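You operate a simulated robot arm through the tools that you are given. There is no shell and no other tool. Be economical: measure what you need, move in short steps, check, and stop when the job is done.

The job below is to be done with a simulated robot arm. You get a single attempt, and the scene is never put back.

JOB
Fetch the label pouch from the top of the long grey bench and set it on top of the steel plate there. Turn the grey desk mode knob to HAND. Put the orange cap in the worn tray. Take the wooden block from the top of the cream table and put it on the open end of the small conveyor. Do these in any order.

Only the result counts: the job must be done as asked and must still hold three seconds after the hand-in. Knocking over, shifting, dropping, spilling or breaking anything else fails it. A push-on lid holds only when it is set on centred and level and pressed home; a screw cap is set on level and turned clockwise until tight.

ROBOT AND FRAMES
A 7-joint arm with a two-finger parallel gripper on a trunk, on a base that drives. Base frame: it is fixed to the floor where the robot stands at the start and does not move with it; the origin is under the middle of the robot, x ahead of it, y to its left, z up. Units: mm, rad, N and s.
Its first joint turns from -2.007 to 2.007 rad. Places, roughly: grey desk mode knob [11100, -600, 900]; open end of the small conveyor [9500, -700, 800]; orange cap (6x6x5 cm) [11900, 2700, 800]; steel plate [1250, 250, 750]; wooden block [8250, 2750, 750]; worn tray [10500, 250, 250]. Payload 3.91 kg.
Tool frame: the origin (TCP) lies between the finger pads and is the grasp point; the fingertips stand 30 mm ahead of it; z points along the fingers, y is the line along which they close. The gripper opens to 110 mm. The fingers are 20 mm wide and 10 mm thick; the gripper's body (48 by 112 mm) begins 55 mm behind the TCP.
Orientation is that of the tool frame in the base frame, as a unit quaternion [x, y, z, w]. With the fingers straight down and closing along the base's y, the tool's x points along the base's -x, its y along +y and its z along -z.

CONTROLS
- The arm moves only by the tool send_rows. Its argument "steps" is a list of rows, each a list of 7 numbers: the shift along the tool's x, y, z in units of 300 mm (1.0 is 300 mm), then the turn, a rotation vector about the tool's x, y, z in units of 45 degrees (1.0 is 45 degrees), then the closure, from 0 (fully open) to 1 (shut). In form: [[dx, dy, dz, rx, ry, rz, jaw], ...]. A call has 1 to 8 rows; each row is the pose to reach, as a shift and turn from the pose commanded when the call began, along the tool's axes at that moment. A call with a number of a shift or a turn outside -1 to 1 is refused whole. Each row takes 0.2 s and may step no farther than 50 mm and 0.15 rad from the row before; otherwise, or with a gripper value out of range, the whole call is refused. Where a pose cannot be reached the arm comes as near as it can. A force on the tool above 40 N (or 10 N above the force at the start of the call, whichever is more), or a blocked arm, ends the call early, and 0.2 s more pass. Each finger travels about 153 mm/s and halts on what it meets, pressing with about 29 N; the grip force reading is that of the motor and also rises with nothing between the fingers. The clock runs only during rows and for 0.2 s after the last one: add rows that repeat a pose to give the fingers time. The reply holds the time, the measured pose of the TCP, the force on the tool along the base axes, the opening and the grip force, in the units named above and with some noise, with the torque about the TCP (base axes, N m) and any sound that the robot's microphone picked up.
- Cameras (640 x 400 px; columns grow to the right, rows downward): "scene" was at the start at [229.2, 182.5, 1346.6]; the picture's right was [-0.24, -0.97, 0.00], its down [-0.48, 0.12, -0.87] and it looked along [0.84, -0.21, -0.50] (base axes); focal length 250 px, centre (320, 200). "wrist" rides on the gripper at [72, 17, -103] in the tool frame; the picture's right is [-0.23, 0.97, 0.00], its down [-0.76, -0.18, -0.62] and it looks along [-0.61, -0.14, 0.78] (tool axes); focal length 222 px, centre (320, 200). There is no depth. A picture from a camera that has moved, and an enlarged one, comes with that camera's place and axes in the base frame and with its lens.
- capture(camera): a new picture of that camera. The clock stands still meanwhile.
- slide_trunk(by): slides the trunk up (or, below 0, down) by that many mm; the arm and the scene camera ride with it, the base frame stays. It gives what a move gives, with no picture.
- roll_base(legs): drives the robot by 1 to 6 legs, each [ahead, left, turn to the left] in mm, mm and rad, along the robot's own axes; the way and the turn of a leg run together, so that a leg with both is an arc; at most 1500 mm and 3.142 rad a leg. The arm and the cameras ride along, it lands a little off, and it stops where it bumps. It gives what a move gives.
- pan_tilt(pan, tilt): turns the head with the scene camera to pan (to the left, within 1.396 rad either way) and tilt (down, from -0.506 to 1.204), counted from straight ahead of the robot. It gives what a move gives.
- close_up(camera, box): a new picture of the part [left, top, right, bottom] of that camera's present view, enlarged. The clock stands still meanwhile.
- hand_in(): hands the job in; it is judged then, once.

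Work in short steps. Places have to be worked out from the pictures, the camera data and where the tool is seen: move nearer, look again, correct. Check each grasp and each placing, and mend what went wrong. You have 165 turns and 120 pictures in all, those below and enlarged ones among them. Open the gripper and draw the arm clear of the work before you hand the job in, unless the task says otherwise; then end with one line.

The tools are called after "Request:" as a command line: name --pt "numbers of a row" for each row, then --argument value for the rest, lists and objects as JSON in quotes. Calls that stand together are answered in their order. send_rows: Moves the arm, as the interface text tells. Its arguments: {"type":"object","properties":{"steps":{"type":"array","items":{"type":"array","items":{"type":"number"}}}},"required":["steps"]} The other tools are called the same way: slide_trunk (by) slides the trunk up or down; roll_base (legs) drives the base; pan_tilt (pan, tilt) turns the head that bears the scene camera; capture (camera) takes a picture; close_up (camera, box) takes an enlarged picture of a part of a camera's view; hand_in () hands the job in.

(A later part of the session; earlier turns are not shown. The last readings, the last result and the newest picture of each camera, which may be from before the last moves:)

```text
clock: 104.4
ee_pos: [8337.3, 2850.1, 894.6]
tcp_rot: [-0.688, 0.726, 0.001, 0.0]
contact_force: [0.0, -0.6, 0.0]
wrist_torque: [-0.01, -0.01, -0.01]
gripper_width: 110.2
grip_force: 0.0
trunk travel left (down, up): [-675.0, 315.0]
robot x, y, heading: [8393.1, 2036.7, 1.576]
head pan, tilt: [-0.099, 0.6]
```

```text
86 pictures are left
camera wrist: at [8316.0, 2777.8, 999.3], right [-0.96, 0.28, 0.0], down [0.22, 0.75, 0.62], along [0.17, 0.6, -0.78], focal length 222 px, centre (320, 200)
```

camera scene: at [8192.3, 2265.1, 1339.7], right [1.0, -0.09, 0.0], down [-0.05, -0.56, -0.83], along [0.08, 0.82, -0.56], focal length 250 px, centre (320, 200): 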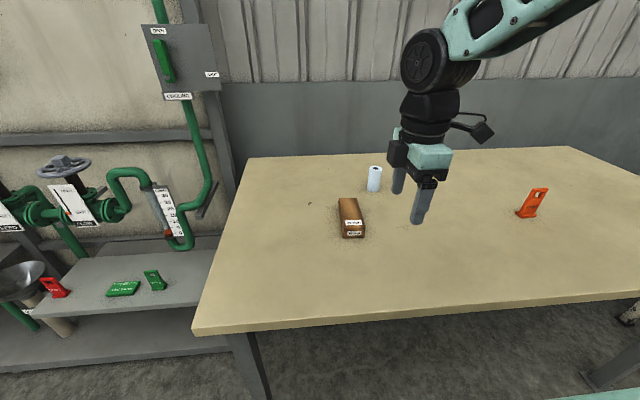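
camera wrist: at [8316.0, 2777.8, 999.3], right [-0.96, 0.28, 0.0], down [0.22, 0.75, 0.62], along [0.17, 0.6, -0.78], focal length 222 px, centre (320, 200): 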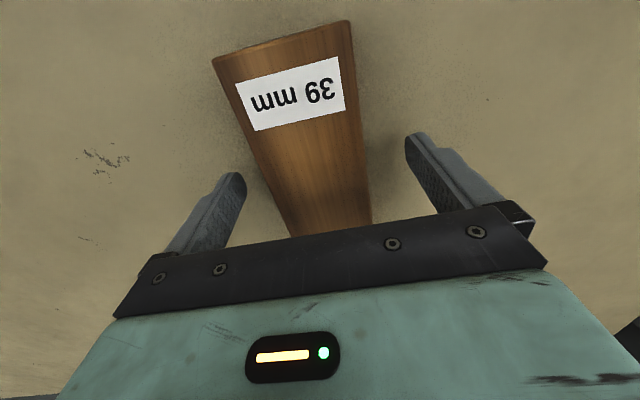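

Straddling the block. Close and lift.

Request:
send_rows --pt "0 0 0 0 0 0 0.3" --pt "0 0 0 0 0 0 0.7" --pt "0 0 0 0 0 0 1" --pt "0 0 0 0 0 0 1"

Request:
send_rows --pt "0 0 -0.1 0 0 0 1" --pt "0 0 -0.25 0 0 0 1" --pt "0 0 -0.4 0 0 0 1" --pt "0 0 -0.55 0 0 0 1" --pt "0 0 -0.7 0 0 0 1" --pt "0 0 -0.85 0 0 0 1"

Request:
send_rows --pt "0.15 0 0 0 0 0 1" --pt "0.3 0 0 0 0 0 1" --pt "0.45 0 0 0 0 0 1" --pt "0.6 0 0 0 0 0 1" --pt "0.75 0 0 0 0 0 1" --pt "0.9 0 0 0 0 0 1"

Request:
capture --camera "wrist"

```text
clock: 105.4
ee_pos: [8338.6, 2850.5, 894.2]
tcp_rot: [-0.688, 0.725, -0.001, 0.0]
contact_force: [-0.4, 0.8, -0.2]
wrist_torque: [0.03, 0.06, 0.01]
gripper_width: 59.6
grip_force: 28.7
trunk travel left (down, up): [-675.0, 315.0]
robot x, y, heading: [8392.0, 2036.5, 1.582]
head pan, tilt: [-0.099, 0.6]
```

```text
clock: 106.8
ee_pos: [8337.4, 2850.1, 1149.4]
tcp_rot: [-0.688, 0.726, 0.0, 0.0]
contact_force: [0.0, -0.3, -2.0]
wrist_torque: [-0.03, -0.01, -0.01]
gripper_width: 59.5
grip_force: 28.7
trunk travel left (down, up): [-675.0, 315.0]
robot x, y, heading: [8393.7, 2038.0, 1.578]
head pan, tilt: [-0.099, 0.6]
```

```text
clock: 108.2
ee_pos: [8321.0, 2581.2, 1151.8]
tcp_rot: [-0.688, 0.726, 0.0, 0.0]
contact_force: [0.1, 0.4, -2.5]
wrist_torque: [-0.05, 0.01, -0.02]
gripper_width: 59.5
grip_force: 28.9
trunk travel left (down, up): [-675.0, 315.0]
robot x, y, heading: [8389.9, 2035.6, 1.582]
head pan, tilt: [-0.099, 0.6]
```

```text
85 pictures are left
camera wrist: at [8298.6, 2509.1, 1255.2], right [-0.96, 0.28, 0.0], down [0.22, 0.75, 0.62], along [0.17, 0.6, -0.78], focal length 222 px, centre (320, 200)
```

wrist: 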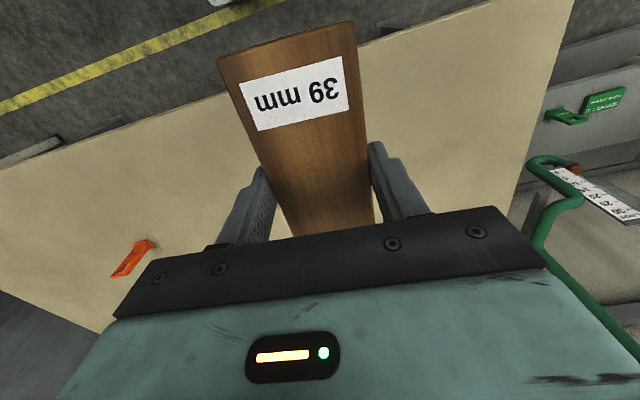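

Block is held. Back into the aisle, turn right toward the other side and survey for the small conveyor.

Request:
roll_base --legs '[[-350, 0, 0], [0, 0, -1.571], [0, 0, -0.785]]'

Request:
pan_tilt --pan 0.2 --tilt 0.3

Request:
capture --camera "scene"

Request:
pan_tilt --pan -0.6 --tilt 0.3

Request:
capture --camera "scene"

```text
clock: 116.4
ee_pos: [8817.6, 1335.9, 1151.6]
tcp_rot: [0.425, 0.905, 0.001, 0.0]
contact_force: [0.2, -0.4, -2.1]
wrist_torque: [0.0, 0.03, -0.01]
gripper_width: 59.5
grip_force: 28.6
trunk travel left (down, up): [-675.0, 315.0]
robot x, y, heading: [8398.3, 1682.8, -0.816]
head pan, tilt: [-0.099, 0.6]
```

```text
clock: 117.2
ee_pos: [8817.1, 1336.3, 1150.5]
tcp_rot: [0.424, 0.905, 0.0, 0.0]
contact_force: [0.3, -0.1, -2.3]
wrist_torque: [0.02, 0.03, -0.02]
gripper_width: 59.3
grip_force: 29.5
trunk travel left (down, up): [-675.0, 315.0]
robot x, y, heading: [8397.8, 1686.0, -0.815]
head pan, tilt: [0.201, 0.3]
```

```text
84 pictures are left
camera scene: at [8717.0, 1669.7, 1367.0], right [-0.58, -0.82, 0.0], down [-0.24, 0.17, -0.95], along [0.78, -0.55, -0.3], focal length 250 px, centre (320, 200)
```

scene: 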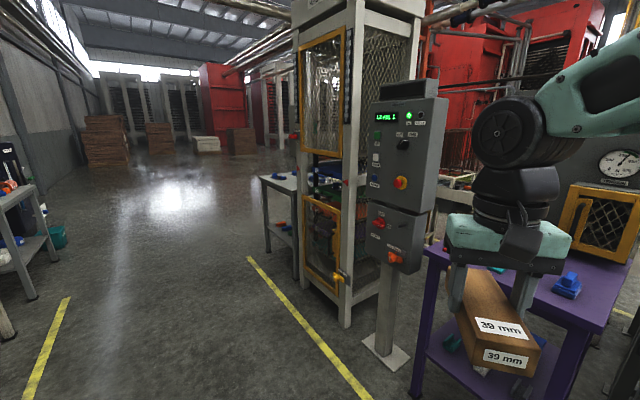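

```text
clock: 118.4
ee_pos: [8816.1, 1336.4, 1151.1]
tcp_rot: [0.425, 0.905, 0.0, 0.0]
contact_force: [1.3, 0.3, -2.3]
wrist_torque: [0.01, 0.0, -0.02]
gripper_width: 59.7
grip_force: 28.8
trunk travel left (down, up): [-675.0, 315.0]
robot x, y, heading: [8393.1, 1689.3, -0.811]
head pan, tilt: [-0.6, 0.3]
```

```text
83 pictures are left
camera scene: at [8655.4, 1631.3, 1367.1], right [-0.99, -0.16, 0.0], down [-0.05, 0.29, -0.96], along [0.15, -0.94, -0.3], focal length 250 px, centre (320, 200)
```

scene: 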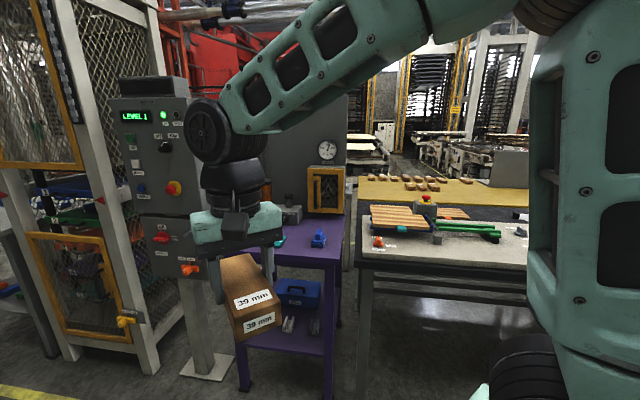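

The conveyor is not visible from here, probably behind the cage. Continue down the aisle and look to the right.

Request:
roll_base --legs '[[0, 0, 0.811], [1500, 0, 0], [700, 0, 0]]'

Request:
pan_tilt --pan -0.6 --tilt 0.3

Request:
capture --camera "scene"

Request:
pan_tilt --pan -1.35 --tilt 0.3

Request:
capture --camera "scene"

Request:
pan_tilt --pan 0.3 --tilt 0.3

Request:
capture --camera "scene"

```text
clock: 131.3
ee_pos: [11130.8, 1777.5, 1151.2]
tcp_rot: [0.022, 1.0, -0.001, 0.0]
contact_force: [0.5, -0.9, -2.7]
wrist_torque: [0.03, 0.0, -0.01]
gripper_width: 59.5
grip_force: 29.0
trunk travel left (down, up): [-675.0, 315.0]
robot x, y, heading: [10586.0, 1703.0, 0.017]
head pan, tilt: [-0.6, 0.3]
```

```text
clock: 131.9
ee_pos: [11129.7, 1779.3, 1150.9]
tcp_rot: [0.022, 1.0, 0.0, 0.0]
contact_force: [-0.1, -0.7, -2.0]
wrist_torque: [0.03, -0.02, 0.0]
gripper_width: 59.6
grip_force: 28.8
trunk travel left (down, up): [-675.0, 315.0]
robot x, y, heading: [10589.0, 1701.5, 0.02]
head pan, tilt: [-0.6, 0.3]
```

```text
82 pictures are left
camera scene: at [10802.5, 1857.7, 1367.1], right [-0.55, -0.84, 0.0], down [-0.25, 0.16, -0.96], along [0.8, -0.52, -0.3], focal length 250 px, centre (320, 200)
```

scene: 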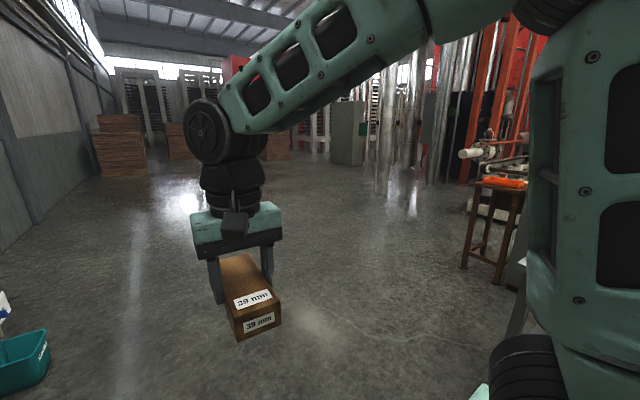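

```text
clock: 133.0
ee_pos: [11129.3, 1779.0, 1152.7]
tcp_rot: [0.023, 1.0, 0.0, 0.0]
contact_force: [1.4, 0.4, -2.9]
wrist_torque: [0.0, 0.02, 0.03]
gripper_width: 59.4
grip_force: 29.2
trunk travel left (down, up): [-675.0, 315.0]
robot x, y, heading: [10586.2, 1702.8, 0.019]
head pan, tilt: [-1.349, 0.3]
```

```text
81 pictures are left
camera scene: at [10746.8, 1818.2, 1367.1], right [-0.97, -0.24, 0.0], down [-0.07, 0.29, -0.96], along [0.23, -0.93, -0.3], focal length 250 px, centre (320, 200)
```

scene: 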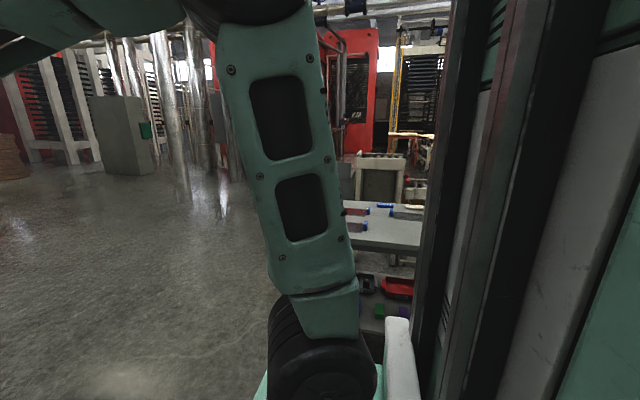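

```text
clock: 134.7
ee_pos: [11130.1, 1778.6, 1152.0]
tcp_rot: [0.022, 1.0, 0.0, 0.0]
contact_force: [0.2, -0.1, -1.6]
wrist_torque: [0.01, -0.03, -0.04]
gripper_width: 59.3
grip_force: 28.4
trunk travel left (down, up): [-675.0, 315.0]
robot x, y, heading: [10586.6, 1697.9, 0.017]
head pan, tilt: [0.3, 0.3]
```

```text
80 pictures are left
camera scene: at [10813.1, 1938.2, 1367.1], right [0.31, -0.95, 0.0], down [-0.28, -0.09, -0.96], along [0.91, 0.3, -0.3], focal length 250 px, centre (320, 200)
```

scene: 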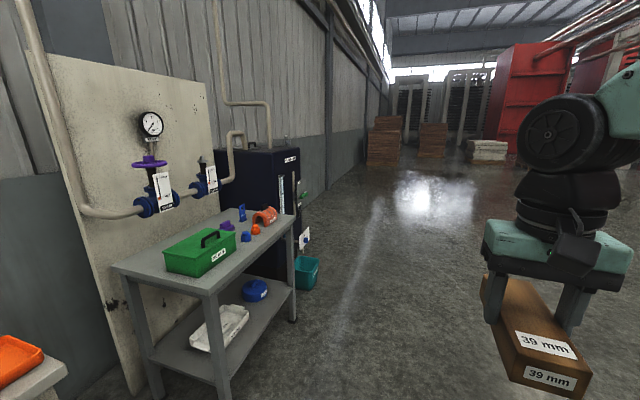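

Orange cap seen on the grey cart (left). Now turn to face −y to survey the right-hand area.

Request:
roll_base --legs '[[0, 0, -1.588]]'

Request:
pan_tilt --pan 0.0 --tilt 0.35

Request:
capture --camera "scene"

Request:
pan_tilt --pan -0.8 --tilt 0.35

Request:
capture --camera "scene"

```text
clock: 138.9
ee_pos: [10665.7, 1159.7, 1150.4]
tcp_rot: [0.721, 0.693, 0.0, -0.001]
contact_force: [0.2, 0.9, -1.2]
wrist_torque: [0.03, -0.02, -0.03]
gripper_width: 59.7
grip_force: 28.8
trunk travel left (down, up): [-675.0, 315.0]
robot x, y, heading: [10584.3, 1703.4, -1.545]
head pan, tilt: [0.3, 0.3]
```

```text
clock: 139.7
ee_pos: [10665.6, 1160.5, 1150.5]
tcp_rot: [0.721, 0.693, 0.0, 0.0]
contact_force: [-0.3, 0.7, -2.1]
wrist_torque: [0.0, -0.02, -0.02]
gripper_width: 59.5
grip_force: 29.3
trunk travel left (down, up): [-675.0, 315.0]
robot x, y, heading: [10587.5, 1699.2, -1.55]
head pan, tilt: [0.0, 0.351]
```

```text
79 pictures are left
camera scene: at [10796.7, 1470.6, 1362.4], right [-1.0, -0.02, 0.0], down [-0.01, 0.34, -0.94], along [0.02, -0.94, -0.34], focal length 250 px, centre (320, 200)
```

scene: 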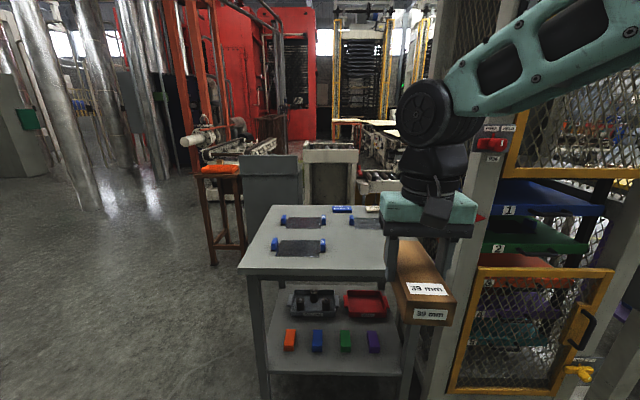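

```text
clock: 140.8
ee_pos: [10666.3, 1159.8, 1151.5]
tcp_rot: [0.721, 0.693, 0.0, 0.0]
contact_force: [0.2, -0.4, -2.3]
wrist_torque: [0.03, -0.01, 0.0]
gripper_width: 59.2
grip_force: 29.3
trunk travel left (down, up): [-675.0, 315.0]
robot x, y, heading: [10586.7, 1700.2, -1.549]
head pan, tilt: [-0.799, 0.351]
```

```text
78 pictures are left
camera scene: at [10729.3, 1497.2, 1362.4], right [-0.71, 0.7, 0.0], down [0.24, 0.25, -0.94], along [-0.66, -0.67, -0.34], focal length 250 px, centre (320, 200)
```

scene: 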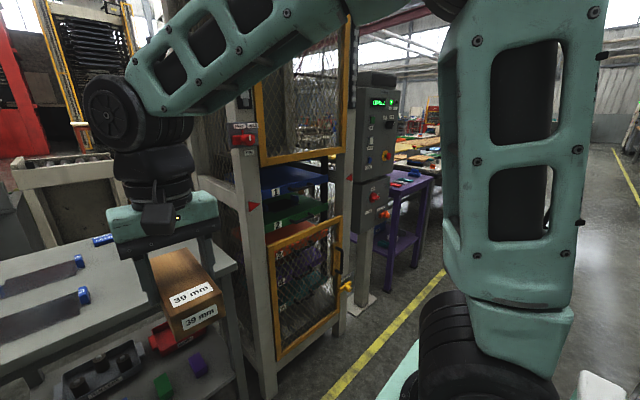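

Zooming on the trays, desk and conveyor area.

Request:
pan_tilt --pan 0.0 --tilt 0.35

Request:
close_up --camera "scene" --box '[230, 100, 430, 225]'

Request:
close_up --camera "scene" --box '[240, 200, 420, 380]'

```text
clock: 142.0
ee_pos: [10665.1, 1159.4, 1151.0]
tcp_rot: [0.721, 0.693, 0.0, 0.0]
contact_force: [0.3, -0.2, -1.2]
wrist_torque: [0.01, 0.0, -0.02]
gripper_width: 59.4
grip_force: 28.7
trunk travel left (down, up): [-675.0, 315.0]
robot x, y, heading: [10587.1, 1699.9, -1.55]
head pan, tilt: [0.0, 0.351]
```

```text
3.20 times, centred on (330, 162) of scene
camera zoom: at [10796.6, 1470.6, 1362.4], right [-1.0, -0.02, 0.0], down [-0.01, 0.34, -0.94], along [0.02, -0.94, -0.34], focal length 801 px, centre (288, 320)
```

zoom: 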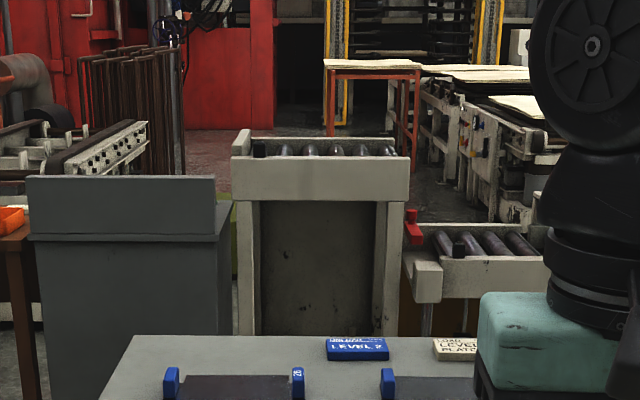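

```text
2.22 times, centred on (330, 290) of scene
camera zoom: at [10796.6, 1470.6, 1362.4], right [-1.0, -0.02, 0.0], down [-0.01, 0.34, -0.94], along [0.02, -0.94, -0.34], focal length 556 px, centre (298, 0)
```

zoom: 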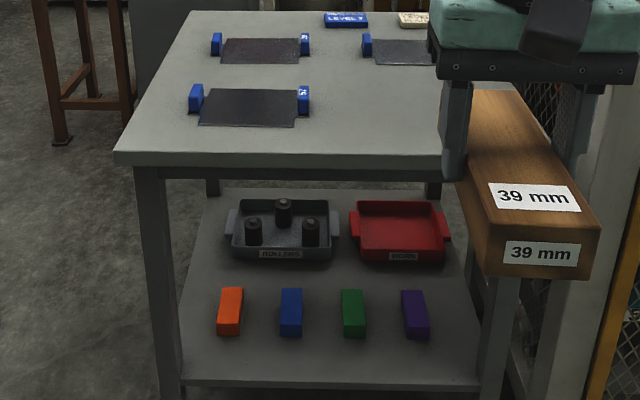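

The red tray on the lower shelf is labelled WORN; the grey desk (back toward us) and roller conveyors are behind. I'll circle round via x≈12300 to view them from the other side.

Request:
roll_base --legs '[[0, 1500, -0.02], [0, 250, 0], [1400, 0, 0]]'

Request:
pan_tilt --pan -0.4 --tilt 0.35

Request:
capture --camera "scene"

Request:
pan_tilt --pan 0.4 --tilt 0.35

Request:
capture --camera "scene"

```text
clock: 157.4
ee_pos: [12462.5, -162.8, 1150.1]
tcp_rot: [0.723, 0.691, -0.001, 0.0]
contact_force: [-0.7, 0.7, -1.3]
wrist_torque: [-0.05, 0.01, 0.0]
gripper_width: 59.6
grip_force: 28.9
trunk travel left (down, up): [-675.0, 315.0]
robot x, y, heading: [12385.6, 380.4, -1.555]
head pan, tilt: [0.0, 0.351]
```

```text
clock: 158.3
ee_pos: [12462.5, -164.4, 1150.8]
tcp_rot: [0.723, 0.691, 0.0, 0.0]
contact_force: [-0.3, -0.2, -2.9]
wrist_torque: [0.04, 0.06, 0.0]
gripper_width: 59.4
grip_force: 28.7
trunk travel left (down, up): [-675.0, 315.0]
robot x, y, heading: [12386.9, 377.5, -1.552]
head pan, tilt: [-0.4, 0.351]
```

```text
75 pictures are left
camera scene: at [12558.6, 153.4, 1362.4], right [-0.93, 0.37, 0.0], down [0.13, 0.32, -0.94], along [-0.35, -0.87, -0.34], focal length 250 px, centre (320, 200)
```

scene: 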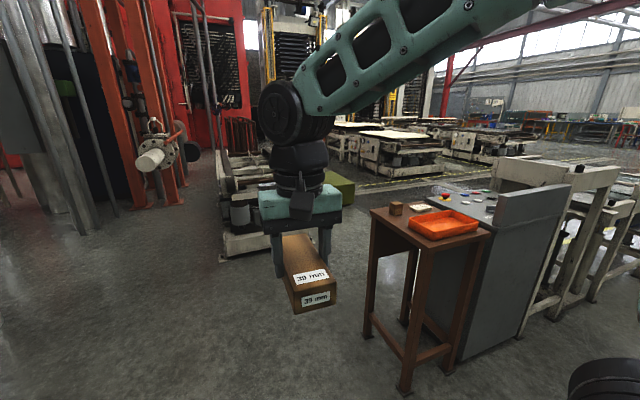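

```text
clock: 159.4
ee_pos: [12461.2, -163.0, 1151.4]
tcp_rot: [0.723, 0.691, 0.0, 0.0]
contact_force: [-0.2, -0.2, -1.0]
wrist_torque: [0.0, 0.0, 0.0]
gripper_width: 59.6
grip_force: 28.8
trunk travel left (down, up): [-675.0, 315.0]
robot x, y, heading: [12382.1, 380.2, -1.55]
head pan, tilt: [0.4, 0.351]
```

```text
74 pictures are left
camera scene: at [12630.9, 154.7, 1362.4], right [-0.91, -0.4, 0.0], down [-0.14, 0.31, -0.94], along [0.38, -0.86, -0.34], focal length 250 px, centre (320, 200)
```

scene: 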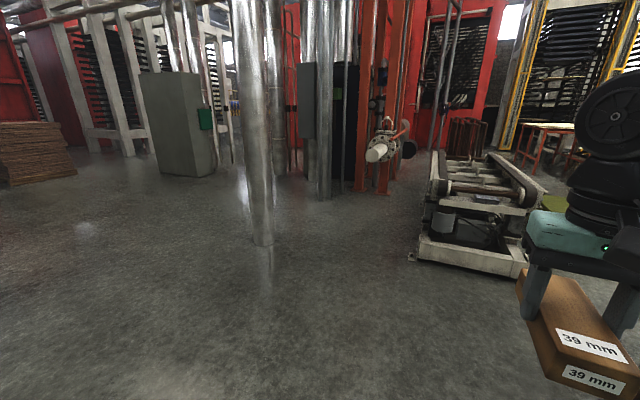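

The desk's panel faces −y. I turn to face −x, strafe to y≈−1570 (clear of stool and machine), then survey.

Request:
roll_base --legs '[[0, 0, -1.585], [0, 1500, 0], [0, 450, 0]]'

Request:
pan_tilt --pan -0.3 --tilt 0.4

Request:
capture --camera "scene"

```text
clock: 173.0
ee_pos: [11826.8, -1615.5, 1151.3]
tcp_rot: [0.999, -0.037, 0.0, -0.001]
contact_force: [1.1, -0.6, -2.7]
wrist_torque: [0.03, -0.04, 0.01]
gripper_width: 59.6
grip_force: 28.5
trunk travel left (down, up): [-675.0, 315.0]
robot x, y, heading: [12374.9, -1553.3, 3.13]
head pan, tilt: [0.4, 0.351]
```

```text
clock: 174.0
ee_pos: [11826.8, -1614.7, 1151.0]
tcp_rot: [0.999, -0.037, 0.001, 0.0]
contact_force: [0.1, 0.0, -2.1]
wrist_torque: [-0.01, -0.04, 0.01]
gripper_width: 59.7
grip_force: 28.8
trunk travel left (down, up): [-675.0, 315.0]
robot x, y, heading: [12375.8, -1554.4, 3.127]
head pan, tilt: [-0.3, 0.4]
```

```text
73 pictures are left
camera scene: at [12138.5, -1731.2, 1357.8], right [0.31, 0.95, 0.0], down [0.37, -0.12, -0.92], along [-0.88, 0.28, -0.39], focal length 250 px, centre (320, 200)
```

scene: 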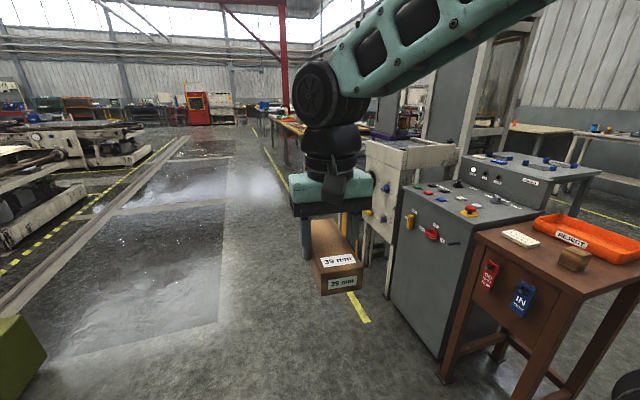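

Desk front at y≈−850, x≈10980–11450. Drive ahead in the corridor to x≈11230 and survey desk panel and conveyor.

Request:
roll_base --legs '[[1150, 0, 0.015]]'

Request:
pan_tilt --pan -0.4 --tilt 0.4

Request:
capture --camera "scene"

Request:
pan_tilt --pan -1.35 --tilt 0.6

Request:
capture --camera "scene"

```text
clock: 179.9
ee_pos: [10680.4, -1620.3, 1150.4]
tcp_rot: [1.0, -0.029, 0.0, 0.0]
contact_force: [0.0, -0.7, -2.3]
wrist_torque: [0.01, -0.02, 0.0]
gripper_width: 59.5
grip_force: 29.1
trunk travel left (down, up): [-675.0, 315.0]
robot x, y, heading: [11221.9, -1548.9, -3.137]
head pan, tilt: [-0.3, 0.4]
```

```text
clock: 180.6
ee_pos: [10680.8, -1620.5, 1151.5]
tcp_rot: [1.0, -0.029, 0.0, 0.0]
contact_force: [0.2, 0.7, -2.0]
wrist_torque: [-0.02, -0.03, 0.01]
gripper_width: 59.2
grip_force: 28.9
trunk travel left (down, up): [-675.0, 315.0]
robot x, y, heading: [11225.7, -1551.9, -3.135]
head pan, tilt: [-0.4, 0.4]
```

```text
72 pictures are left
camera scene: at [10996.8, -1722.3, 1357.8], right [0.38, 0.92, 0.0], down [0.36, -0.15, -0.92], along [-0.85, 0.35, -0.39], focal length 250 px, centre (320, 200)
```

scene: 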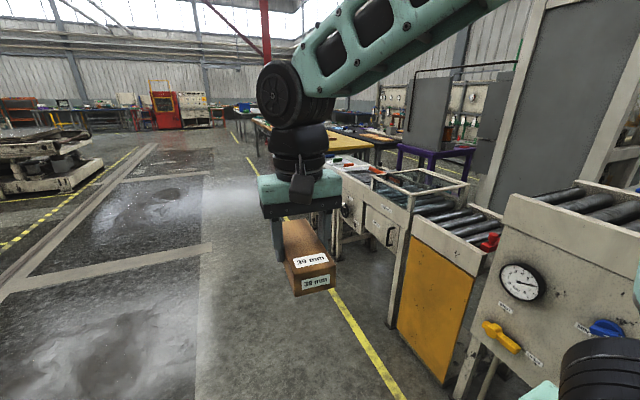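

```text
clock: 181.8
ee_pos: [10679.9, -1619.9, 1150.7]
tcp_rot: [1.0, -0.029, 0.0, -0.001]
contact_force: [-0.5, 0.1, -2.7]
wrist_torque: [0.02, 0.01, 0.0]
gripper_width: 59.4
grip_force: 29.0
trunk travel left (down, up): [-675.0, 315.0]
robot x, y, heading: [11221.3, -1548.8, -3.132]
head pan, tilt: [-1.349, 0.6]
```

```text
71 pictures are left
camera scene: at [11062.4, -1671.8, 1339.6], right [0.97, 0.23, 0.0], down [0.13, -0.55, -0.83], along [-0.19, 0.8, -0.56], focal length 250 px, centre (320, 200)
```

scene: 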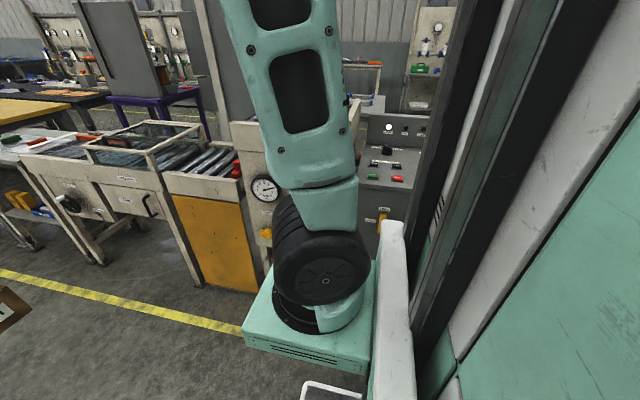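

The small conveyor runs along x≈9300–10500. Drive further, then face +y to see its open end.

Request:
roll_base --legs '[[1500, 0, 0], [100, 0, -0.01], [0, 0, -1.571]]'

Request:
pan_tilt --pan 0.0 --tilt 0.5

Request:
capture --camera "scene"

```text
clock: 193.7
ee_pos: [9573.7, -1000.5, 1152.1]
tcp_rot: [-0.682, 0.732, 0.0, 0.0]
contact_force: [-0.5, 0.9, -2.4]
wrist_torque: [-0.01, 0.0, 0.01]
gripper_width: 59.6
grip_force: 28.8
trunk travel left (down, up): [-675.0, 315.0]
robot x, y, heading: [9638.2, -1546.4, 1.567]
head pan, tilt: [-1.349, 0.6]
```

```text
clock: 195.2
ee_pos: [9574.2, -1001.7, 1151.5]
tcp_rot: [-0.682, 0.732, 0.0, 0.0]
contact_force: [0.6, 0.1, -1.2]
wrist_torque: [-0.02, 0.03, -0.03]
gripper_width: 59.5
grip_force: 28.9
trunk travel left (down, up): [-675.0, 315.0]
robot x, y, heading: [9633.9, -1543.4, 1.56]
head pan, tilt: [0.0, 0.499]
```

```text
70 pictures are left
camera scene: at [9431.8, -1311.4, 1348.7], right [1.0, -0.01, 0.0], down [0.0, -0.48, -0.88], along [0.01, 0.88, -0.48], focal length 250 px, centre (320, 200)
```

scene: 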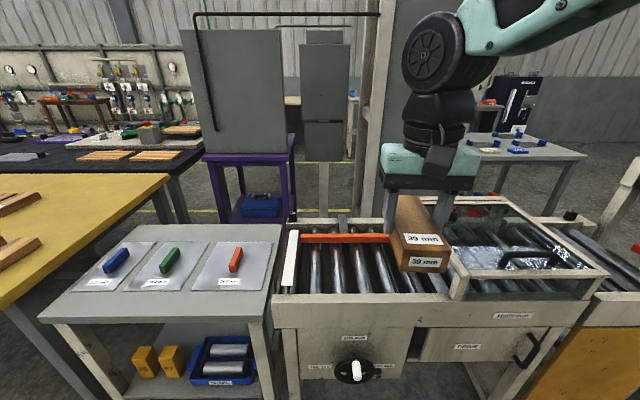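

The open roller section is ahead-left. Zoom for detail.

Request:
close_up --camera "scene" --box '[265, 200, 505, 400]'

Request:
capture --camera "wrist"

```text
2.00 times, centred on (385, 300) of scene
camera zoom: at [9431.8, -1311.4, 1348.7], right [1.0, -0.01, 0.0], down [0.0, -0.48, -0.88], along [0.01, 0.88, -0.48], focal length 500 px, centre (190, 0)
```

zoom: 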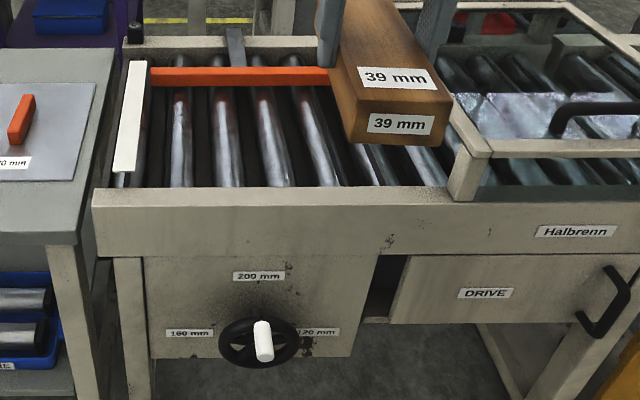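

```text
68 pictures are left
camera wrist: at [9550.7, -1072.4, 1255.5], right [-0.96, 0.3, 0.0], down [0.23, 0.75, 0.62], along [0.18, 0.59, -0.78], focal length 222 px, centre (320, 200)
```

wrist: 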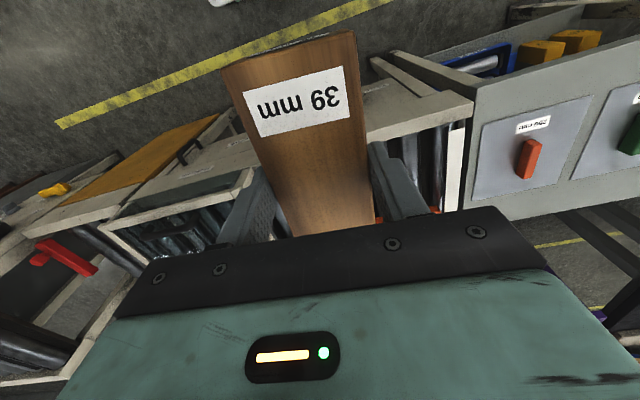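

Open roller bay: x≈9390–9740, y≈−900 to −700, frame top z≈876. I'll turn the block to lie along x (bridging rollers) and move above (9550, −800).

Request:
send_rows --pt "-0.11 0.02 0 0 0 -0.16 1" --pt "-0.22 0.04 0 0 0 -0.33 1" --pt "-0.33 0.06 0 0 0 -0.5 1" --pt "-0.44 0.08 0 0 0 -0.67 1" --pt "-0.55 0.105 0 0 0 -0.84 1" --pt "-0.663 0.127 0 0 0 -1 1"

Request:
send_rows --pt "0 0 0 0 0 -0.17 1" --pt "0 0 0 0 0 -0.34 1" --pt "0 0 0 0 0 -0.51 1" --pt "0 0 0 0 0 -0.68 1" --pt "0 0 0 0 0 -0.85 1" --pt "0 0 0 0 0 -1 1"

Request:
send_rows --pt "0 0 0.15 0 0 -0.09 1" --pt "0 0 0.3 0 0 -0.09 1" --pt "0 0 0.4 0 0 -0.09 1" --pt "0 0 0.4 0 0 -0.09 1"

Request:
capture --camera "wrist"

Request:
capture --camera "scene"

```text
clock: 196.6
ee_pos: [9547.9, -799.2, 1152.4]
tcp_rot: [0.91, -0.414, -0.001, 0.0]
contact_force: [0.1, 0.4, -1.8]
wrist_torque: [-0.01, -0.01, -0.01]
gripper_width: 59.6
grip_force: 28.6
trunk travel left (down, up): [-675.0, 315.0]
robot x, y, heading: [9637.9, -1545.1, 1.562]
head pan, tilt: [0.0, 0.499]
```

```text
clock: 198.0
ee_pos: [9550.7, -799.1, 1151.2]
tcp_rot: [0.999, -0.034, 0.0, 0.0]
contact_force: [0.4, 0.1, -0.8]
wrist_torque: [0.03, -0.02, 0.02]
gripper_width: 59.7
grip_force: 28.8
trunk travel left (down, up): [-675.0, 315.0]
robot x, y, heading: [9637.4, -1544.7, 1.566]
head pan, tilt: [0.0, 0.499]
```

```text
clock: 199.0
ee_pos: [9550.2, -799.7, 1028.6]
tcp_rot: [1.0, 0.001, 0.001, 0.0]
contact_force: [0.8, -0.5, -1.7]
wrist_torque: [0.03, 0.02, 0.01]
gripper_width: 59.4
grip_force: 28.6
trunk travel left (down, up): [-675.0, 315.0]
robot x, y, heading: [9635.5, -1547.6, 1.562]
head pan, tilt: [0.0, 0.499]
```

```text
67 pictures are left
camera wrist: at [9620.3, -816.7, 1133.9], right [-0.23, -0.97, 0.0], down [-0.76, 0.18, 0.62], along [-0.61, 0.14, -0.78], focal length 222 px, centre (320, 200)
```

wrist: 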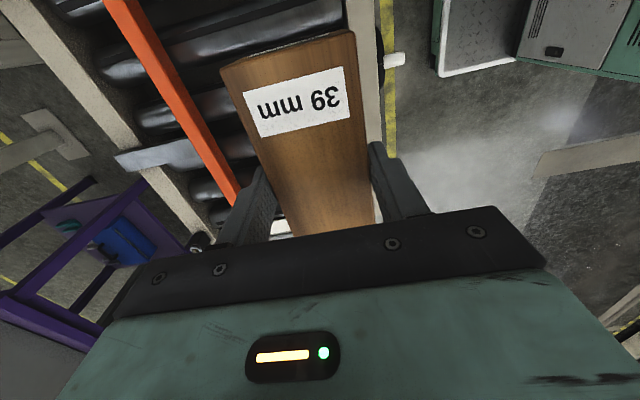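

```text
66 pictures are left
camera scene: at [9431.7, -1311.4, 1348.7], right [1.0, -0.01, 0.0], down [0.0, -0.48, -0.88], along [0.01, 0.88, -0.48], focal length 250 px, centre (320, 200)
```

scene: 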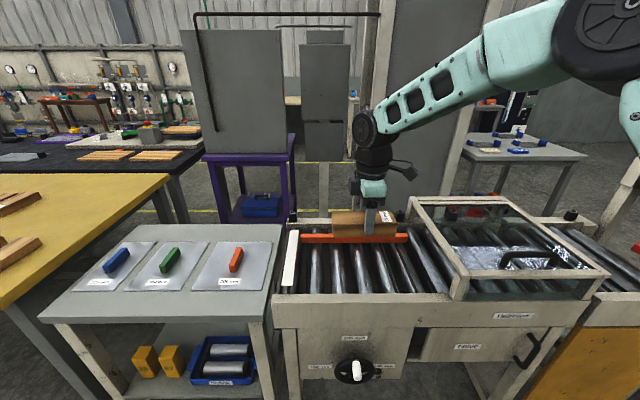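

Lane y≈−850…−675. Shift to y≈−770 and lower.

Request:
send_rows --pt "0 -0.1 0.0 0 0 0 1" --pt "0 -0.1 0.13 0 0 0 1" --pt "0 -0.1 0.26 0 0 0 1" --pt "0 -0.1 0.36 0 0 0 1" --pt "0 -0.1 0.36 0 0 0 1"

Request:
close_up --camera "scene" --box '[280, 170, 480, 300]'

Request:
capture --camera "wrist"

```text
clock: 200.2
ee_pos: [9548.6, -770.4, 920.9]
tcp_rot: [1.0, 0.001, 0.0, 0.0]
contact_force: [0.8, -0.3, -2.0]
wrist_torque: [-0.01, 0.0, -0.01]
gripper_width: 59.4
grip_force: 28.5
trunk travel left (down, up): [-675.0, 315.0]
robot x, y, heading: [9632.2, -1546.5, 1.566]
head pan, tilt: [0.0, 0.499]
```

```text
3.08 times, centred on (380, 235) of scene
camera zoom: at [9431.7, -1311.4, 1348.7], right [1.0, -0.01, 0.0], down [0.0, -0.48, -0.88], along [0.01, 0.88, -0.48], focal length 770 px, centre (135, 92)
```

zoom: 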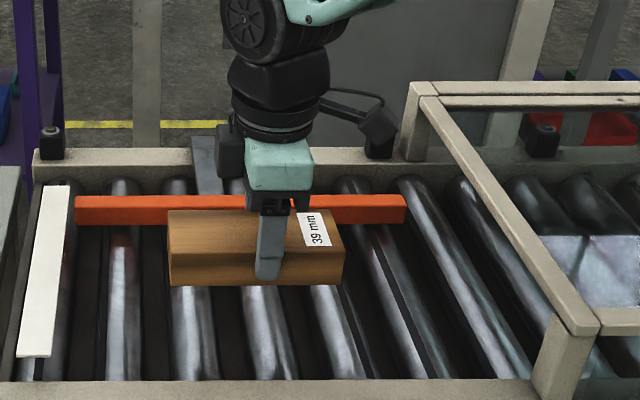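

```text
64 pictures are left
camera wrist: at [9620.3, -788.2, 1025.9], right [-0.23, -0.97, 0.0], down [-0.76, 0.18, 0.62], along [-0.61, 0.14, -0.78], focal length 222 px, centre (320, 200)
```

wrist: 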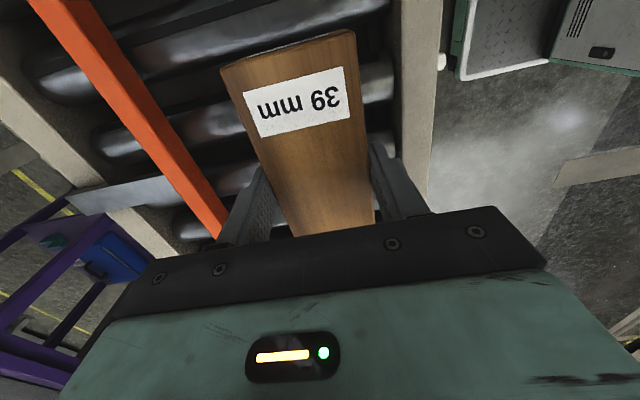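

Good position. Lower to contact in small steps.

Request:
send_rows --pt "0 0 0.03 0 0 0 1" --pt "0 0 0.06 0 0 0 1" --pt "0 0 0.08 0 0 0 1" --pt "0 0 0.08 0 0 0 1"

```text
clock: 201.2
ee_pos: [9549.5, -771.1, 898.5]
tcp_rot: [1.0, 0.0, 0.001, -0.001]
contact_force: [-0.6, -0.5, -2.7]
wrist_torque: [0.0, -0.04, -0.01]
gripper_width: 59.2
grip_force: 28.7
trunk travel left (down, up): [-675.0, 315.0]
robot x, y, heading: [9634.5, -1547.5, 1.565]
head pan, tilt: [0.0, 0.499]
```

Request:
send_rows --pt "0 0 0.015 0 0 0 1" --pt "0 0 0.03 0 0 0 1" --pt "0 0 0.045 0 0 0 1" --pt "0 0 0.045 0 0 0 1"

```text
clock: 202.2
ee_pos: [9550.2, -770.3, 884.8]
tcp_rot: [1.0, 0.0, 0.0, 0.0]
contact_force: [0.4, -0.5, -2.3]
wrist_torque: [-0.05, -0.03, -0.01]
gripper_width: 59.6
grip_force: 28.5
trunk travel left (down, up): [-675.0, 315.0]
robot x, y, heading: [9634.4, -1545.1, 1.564]
head pan, tilt: [0.0, 0.499]
```

Request:
send_rows --pt "0 0 0.015 0 0 0 1" --pt "0 0 0.03 0 0 0 1" --pt "0 0 0.045 0 0 0 1" --pt "0 0 0.06 0 0 0 1" --pt "0 0 0.06 0 0 0 1"

Request:
close_up --camera "scene" --box '[280, 170, 480, 300]'

```text
clock: 203.4
ee_pos: [9551.1, -771.4, 867.4]
tcp_rot: [1.0, 0.0, 0.0, 0.0]
contact_force: [-0.3, -0.4, -2.5]
wrist_torque: [0.0, -0.01, 0.0]
gripper_width: 59.2
grip_force: 29.0
trunk travel left (down, up): [-675.0, 315.0]
robot x, y, heading: [9635.9, -1546.5, 1.561]
head pan, tilt: [0.0, 0.499]
```

```text
3.08 times, centred on (380, 235) of scene
camera zoom: at [9431.7, -1311.3, 1348.7], right [1.0, -0.01, 0.0], down [0.0, -0.48, -0.88], along [0.01, 0.88, -0.48], focal length 770 px, centre (135, 92)
```

zoom: 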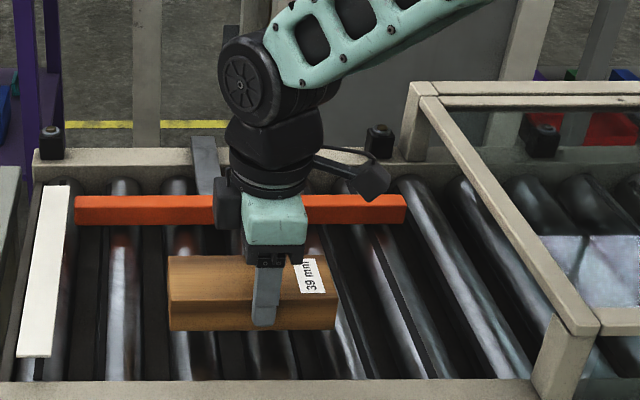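

Still no contact; continue.

Request:
send_rows --pt "0 0 0.015 0 0 0 1" --pt "0 0 0.03 0 0 0 1" --pt "0 0 0.045 0 0 0 1" --pt "0 0 0.06 0 0 0 1" --pt "0 0 0.06 0 0 0 1"

```text
clock: 204.6
ee_pos: [9550.6, -770.4, 849.3]
tcp_rot: [1.0, 0.0, 0.0, 0.0]
contact_force: [0.2, 0.0, -1.9]
wrist_torque: [0.0, -0.05, 0.01]
gripper_width: 59.3
grip_force: 29.1
trunk travel left (down, up): [-675.0, 315.0]
robot x, y, heading: [9634.4, -1547.4, 1.565]
head pan, tilt: [0.0, 0.499]
```

Request:
send_rows --pt "0 0 0.015 0 0 0 1" --pt "0 0 0.03 0 0 0 1" --pt "0 0 0.045 0 0 0 1" --pt "0 0 0.06 0 0 0 1" --pt "0 0 0.06 0 0 0 1"

Request:
close_up --camera "scene" --box '[280, 170, 480, 300]'

```text
clock: 205.4
ee_pos: [9549.1, -768.8, 844.2]
tcp_rot: [1.0, 0.001, 0.0, -0.002]
contact_force: [2.1, -4.8, 19.2]
wrist_torque: [-0.82, -0.49, 0.08]
gripper_width: 59.5
grip_force: 29.2
trunk travel left (down, up): [-675.0, 315.0]
robot x, y, heading: [9638.4, -1545.3, 1.562]
head pan, tilt: [0.0, 0.499]
stopped in row 3: the force on the tool passed its limit (the readings are from after the stop); the commanded pose is now the measured one
```

```text
3.08 times, centred on (380, 235) of scene
camera zoom: at [9431.9, -1312.5, 1348.9], right [1.0, -0.01, 0.0], down [0.0, -0.48, -0.88], along [0.01, 0.88, -0.48], focal length 770 px, centre (135, 92)
```

zoom: 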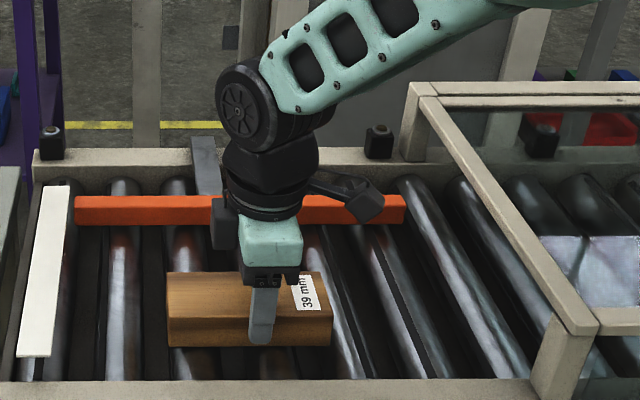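

Contact at TCP z≈845. Raise 1 mm, release gently.

Request:
send_rows --pt "0 0 -0.003 0 0 0 0.4" --pt "0 0 -0.003 0 0 0 0.3" --pt "0 0 -0.003 0 0 0 0.3"

Request:
send_rows --pt "0 0 -0.1 0 0 0 0.3" --pt "0 0 -0.25 0 0 0 0.3" --pt "0 0 -0.4 0 0 0 0.3" --pt "0 0 -0.55 0 0 0 0.3" --pt "0 0 -0.7 0 0 0 0.3" --pt "0 0 -0.85 0 0 0 0.3" --pt "0 0 -1 0 0 0 0.3"

Request:
close_up --camera "scene" --box '[280, 170, 480, 300]'

```text
clock: 206.2
ee_pos: [9549.7, -769.3, 842.4]
tcp_rot: [1.0, 0.0, 0.001, -0.001]
contact_force: [-0.3, 0.7, -0.5]
wrist_torque: [0.0, 0.03, -0.02]
gripper_width: 77.0
grip_force: 0.0
trunk travel left (down, up): [-675.0, 315.0]
robot x, y, heading: [9637.9, -1547.3, 1.567]
head pan, tilt: [0.0, 0.499]
```

```text
clock: 207.8
ee_pos: [9551.3, -770.6, 1144.5]
tcp_rot: [1.0, 0.0, -0.001, -0.001]
contact_force: [-0.3, 0.6, -0.9]
wrist_torque: [-0.01, 0.02, 0.02]
gripper_width: 77.0
grip_force: 0.0
trunk travel left (down, up): [-675.0, 315.0]
robot x, y, heading: [9637.7, -1543.6, 1.562]
head pan, tilt: [0.0, 0.499]
```

```text
3.08 times, centred on (380, 235) of scene
camera zoom: at [9431.8, -1311.3, 1348.6], right [1.0, -0.01, 0.0], down [0.0, -0.48, -0.88], along [0.01, 0.88, -0.48], focal length 770 px, centre (135, 92)
```

zoom: 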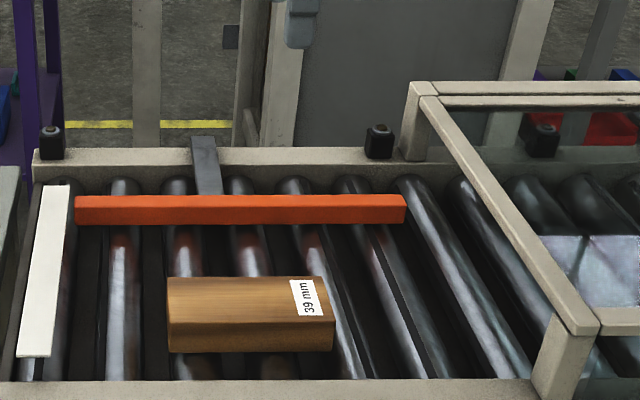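

Block sits stably. Retract the arm and strafe right to the desk.

Request:
send_rows --pt "0 0.15 0 0 0 0 0.3" --pt "0 0.3 0 0 0 0 0.3" --pt "0 0.45 0 0 0 0 0.6" --pt "0 0.6 0 0 0 0 0.8" --pt "0 0.75 0 0 0 0 1" --pt "0 0.85 0 0 0 0 1"

Request:
roll_base --legs '[[0, -1500, 0], [0, -80, 0.005]]'

Request:
pan_tilt --pan -0.1 --tilt 0.7

Request:
capture --camera "scene"

```text
clock: 209.2
ee_pos: [9551.1, -1022.1, 1142.4]
tcp_rot: [1.0, -0.001, -0.001, -0.002]
contact_force: [-0.4, -0.2, 0.5]
wrist_torque: [-0.03, 0.02, 0.01]
gripper_width: 0.2
grip_force: 29.3
trunk travel left (down, up): [-675.0, 315.0]
robot x, y, heading: [9632.3, -1545.2, 1.564]
head pan, tilt: [0.0, 0.499]
```

```text
clock: 217.3
ee_pos: [11128.9, -1032.1, 1143.0]
tcp_rot: [1.0, 0.006, 0.0, -0.002]
contact_force: [0.4, 0.1, -0.2]
wrist_torque: [-0.03, -0.03, 0.0]
gripper_width: 0.0
grip_force: 28.5
trunk travel left (down, up): [-675.0, 315.0]
robot x, y, heading: [11218.4, -1551.7, 1.575]
head pan, tilt: [0.0, 0.499]
```

```text
clock: 218.0
ee_pos: [11127.1, -1029.6, 1143.0]
tcp_rot: [1.0, 0.007, 0.0, -0.002]
contact_force: [-0.2, -0.4, -0.8]
wrist_torque: [-0.03, -0.03, 0.03]
gripper_width: 0.0
grip_force: 29.0
trunk travel left (down, up): [-675.0, 315.0]
robot x, y, heading: [11219.1, -1548.7, 1.572]
head pan, tilt: [-0.099, 0.7]
```

```text
60 pictures are left
camera scene: at [11020.8, -1326.3, 1331.0], right [1.0, -0.1, 0.0], down [-0.06, -0.64, -0.77], along [0.07, 0.76, -0.64], focal length 250 px, centre (320, 200)
```

scene: 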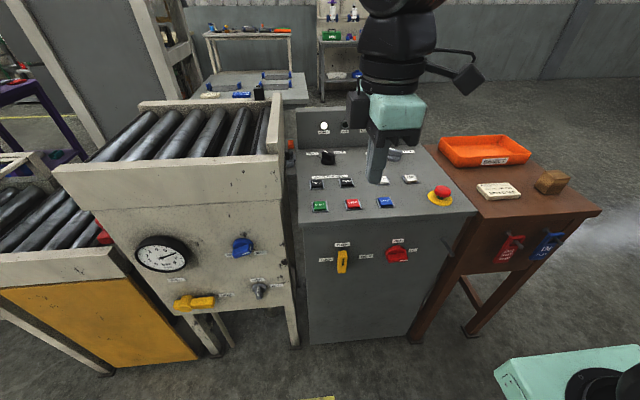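

Zoom on the desk panel.

Request:
close_up --camera "scene" --box '[290, 100, 470, 280]'

Request:
close_up --camera "scene" --box '[290, 140, 370, 220]'

```text
2.22 times, centred on (380, 190) of scene
camera zoom: at [11020.8, -1326.3, 1331.0], right [1.0, -0.1, 0.0], down [-0.06, -0.64, -0.77], along [0.07, 0.76, -0.64], focal length 556 px, centre (187, 222)
```

zoom: 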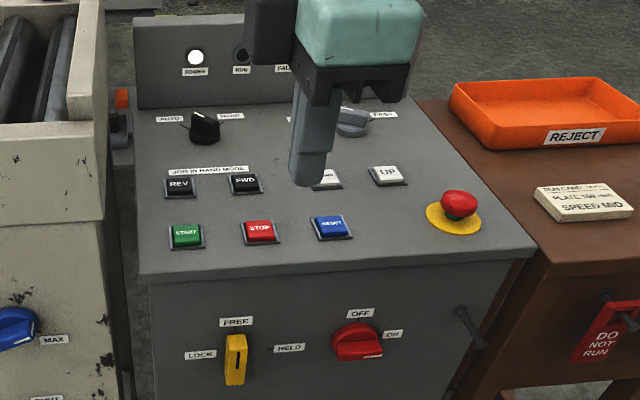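

```text
5.00 times, centred on (330, 180) of scene
camera zoom: at [11020.8, -1326.3, 1331.0], right [1.0, -0.1, 0.0], down [-0.06, -0.64, -0.77], along [0.07, 0.76, -0.64], focal length 1251 px, centre (270, 300)
```

zoom: 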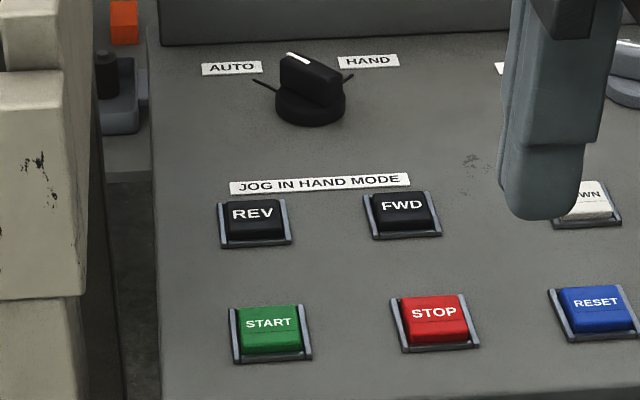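

Mode knob (black ridge, AUTO↔HAND) at ≈(11112, −622, ~900), pointing to AUTO (left). Bring the hand over with the wrist camera facing it.

Request:
send_rows --pt "-0.01 -0.12 0 0 0 0.17 1" --pt "-0.02 -0.24 0 0 0 0.34 1" --pt "-0.03 -0.36 0 0 0 0.51 1" --pt "-0.04 -0.48 0 0 0 0.68 1" --pt "-0.045 -0.6 0 0 0 0.85 1" --pt "-0.05 -0.72 0 0 0 1 1"

Request:
send_rows --pt "0 0 0 0 0 0.17 1" --pt "0 0 0 0 0 0.34 1" --pt "0 0 0 0 0 0.51 1" --pt "0 0 0 0 0 0.68 1" --pt "0 0 0 0 0 0.85 1" --pt "0 0 0 0 0 1 1"

Request:
capture --camera "wrist"

Request:
close_up --camera "scene" --box '[270, 80, 430, 240]'

```text
clock: 219.4
ee_pos: [11109.2, -812.7, 1144.1]
tcp_rot: [0.926, -0.377, 0.0, -0.001]
contact_force: [0.1, -0.7, -0.2]
wrist_torque: [0.03, -0.01, -0.02]
gripper_width: 0.2
grip_force: 28.6
trunk travel left (down, up): [-675.0, 315.0]
robot x, y, heading: [11218.8, -1550.1, 1.571]
head pan, tilt: [-0.099, 0.7]
```

```text
clock: 220.8
ee_pos: [11111.1, -813.5, 1142.8]
tcp_rot: [0.711, -0.703, -0.002, -0.001]
contact_force: [0.2, 0.6, -0.1]
wrist_torque: [0.04, -0.02, -0.01]
gripper_width: 0.3
grip_force: 29.4
trunk travel left (down, up): [-675.0, 315.0]
robot x, y, heading: [11216.8, -1551.2, 1.573]
head pan, tilt: [-0.099, 0.7]
```

```text
57 pictures are left
camera wrist: at [11093.6, -887.7, 1247.3], right [-0.98, 0.22, 0.0], down [0.17, 0.76, 0.63], along [0.14, 0.61, -0.78], focal length 222 px, centre (320, 200)
```

wrist: 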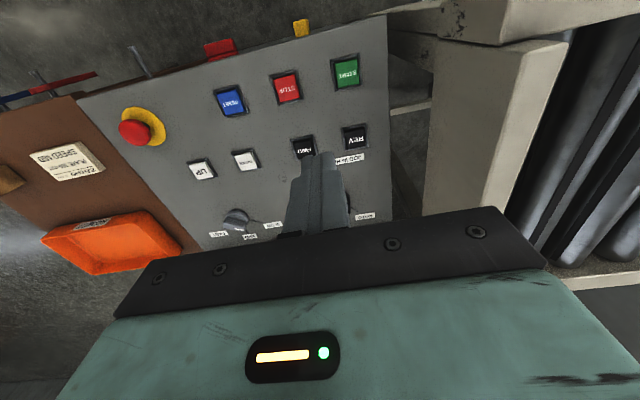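

```text
2.50 times, centred on (350, 160) of scene
camera zoom: at [11020.8, -1326.3, 1331.0], right [1.0, -0.1, 0.0], down [-0.06, -0.64, -0.76], along [0.07, 0.76, -0.64], focal length 626 px, centre (245, 300)
```

zoom: 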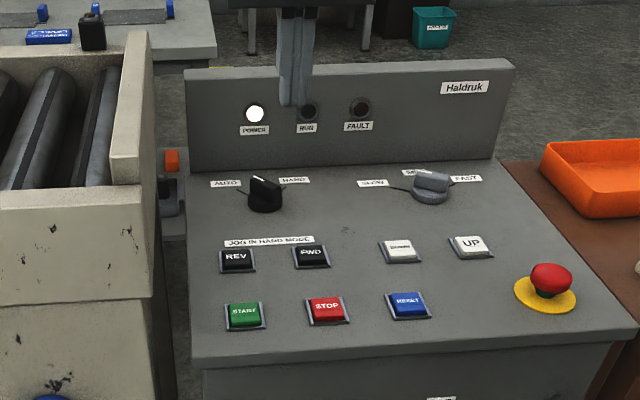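

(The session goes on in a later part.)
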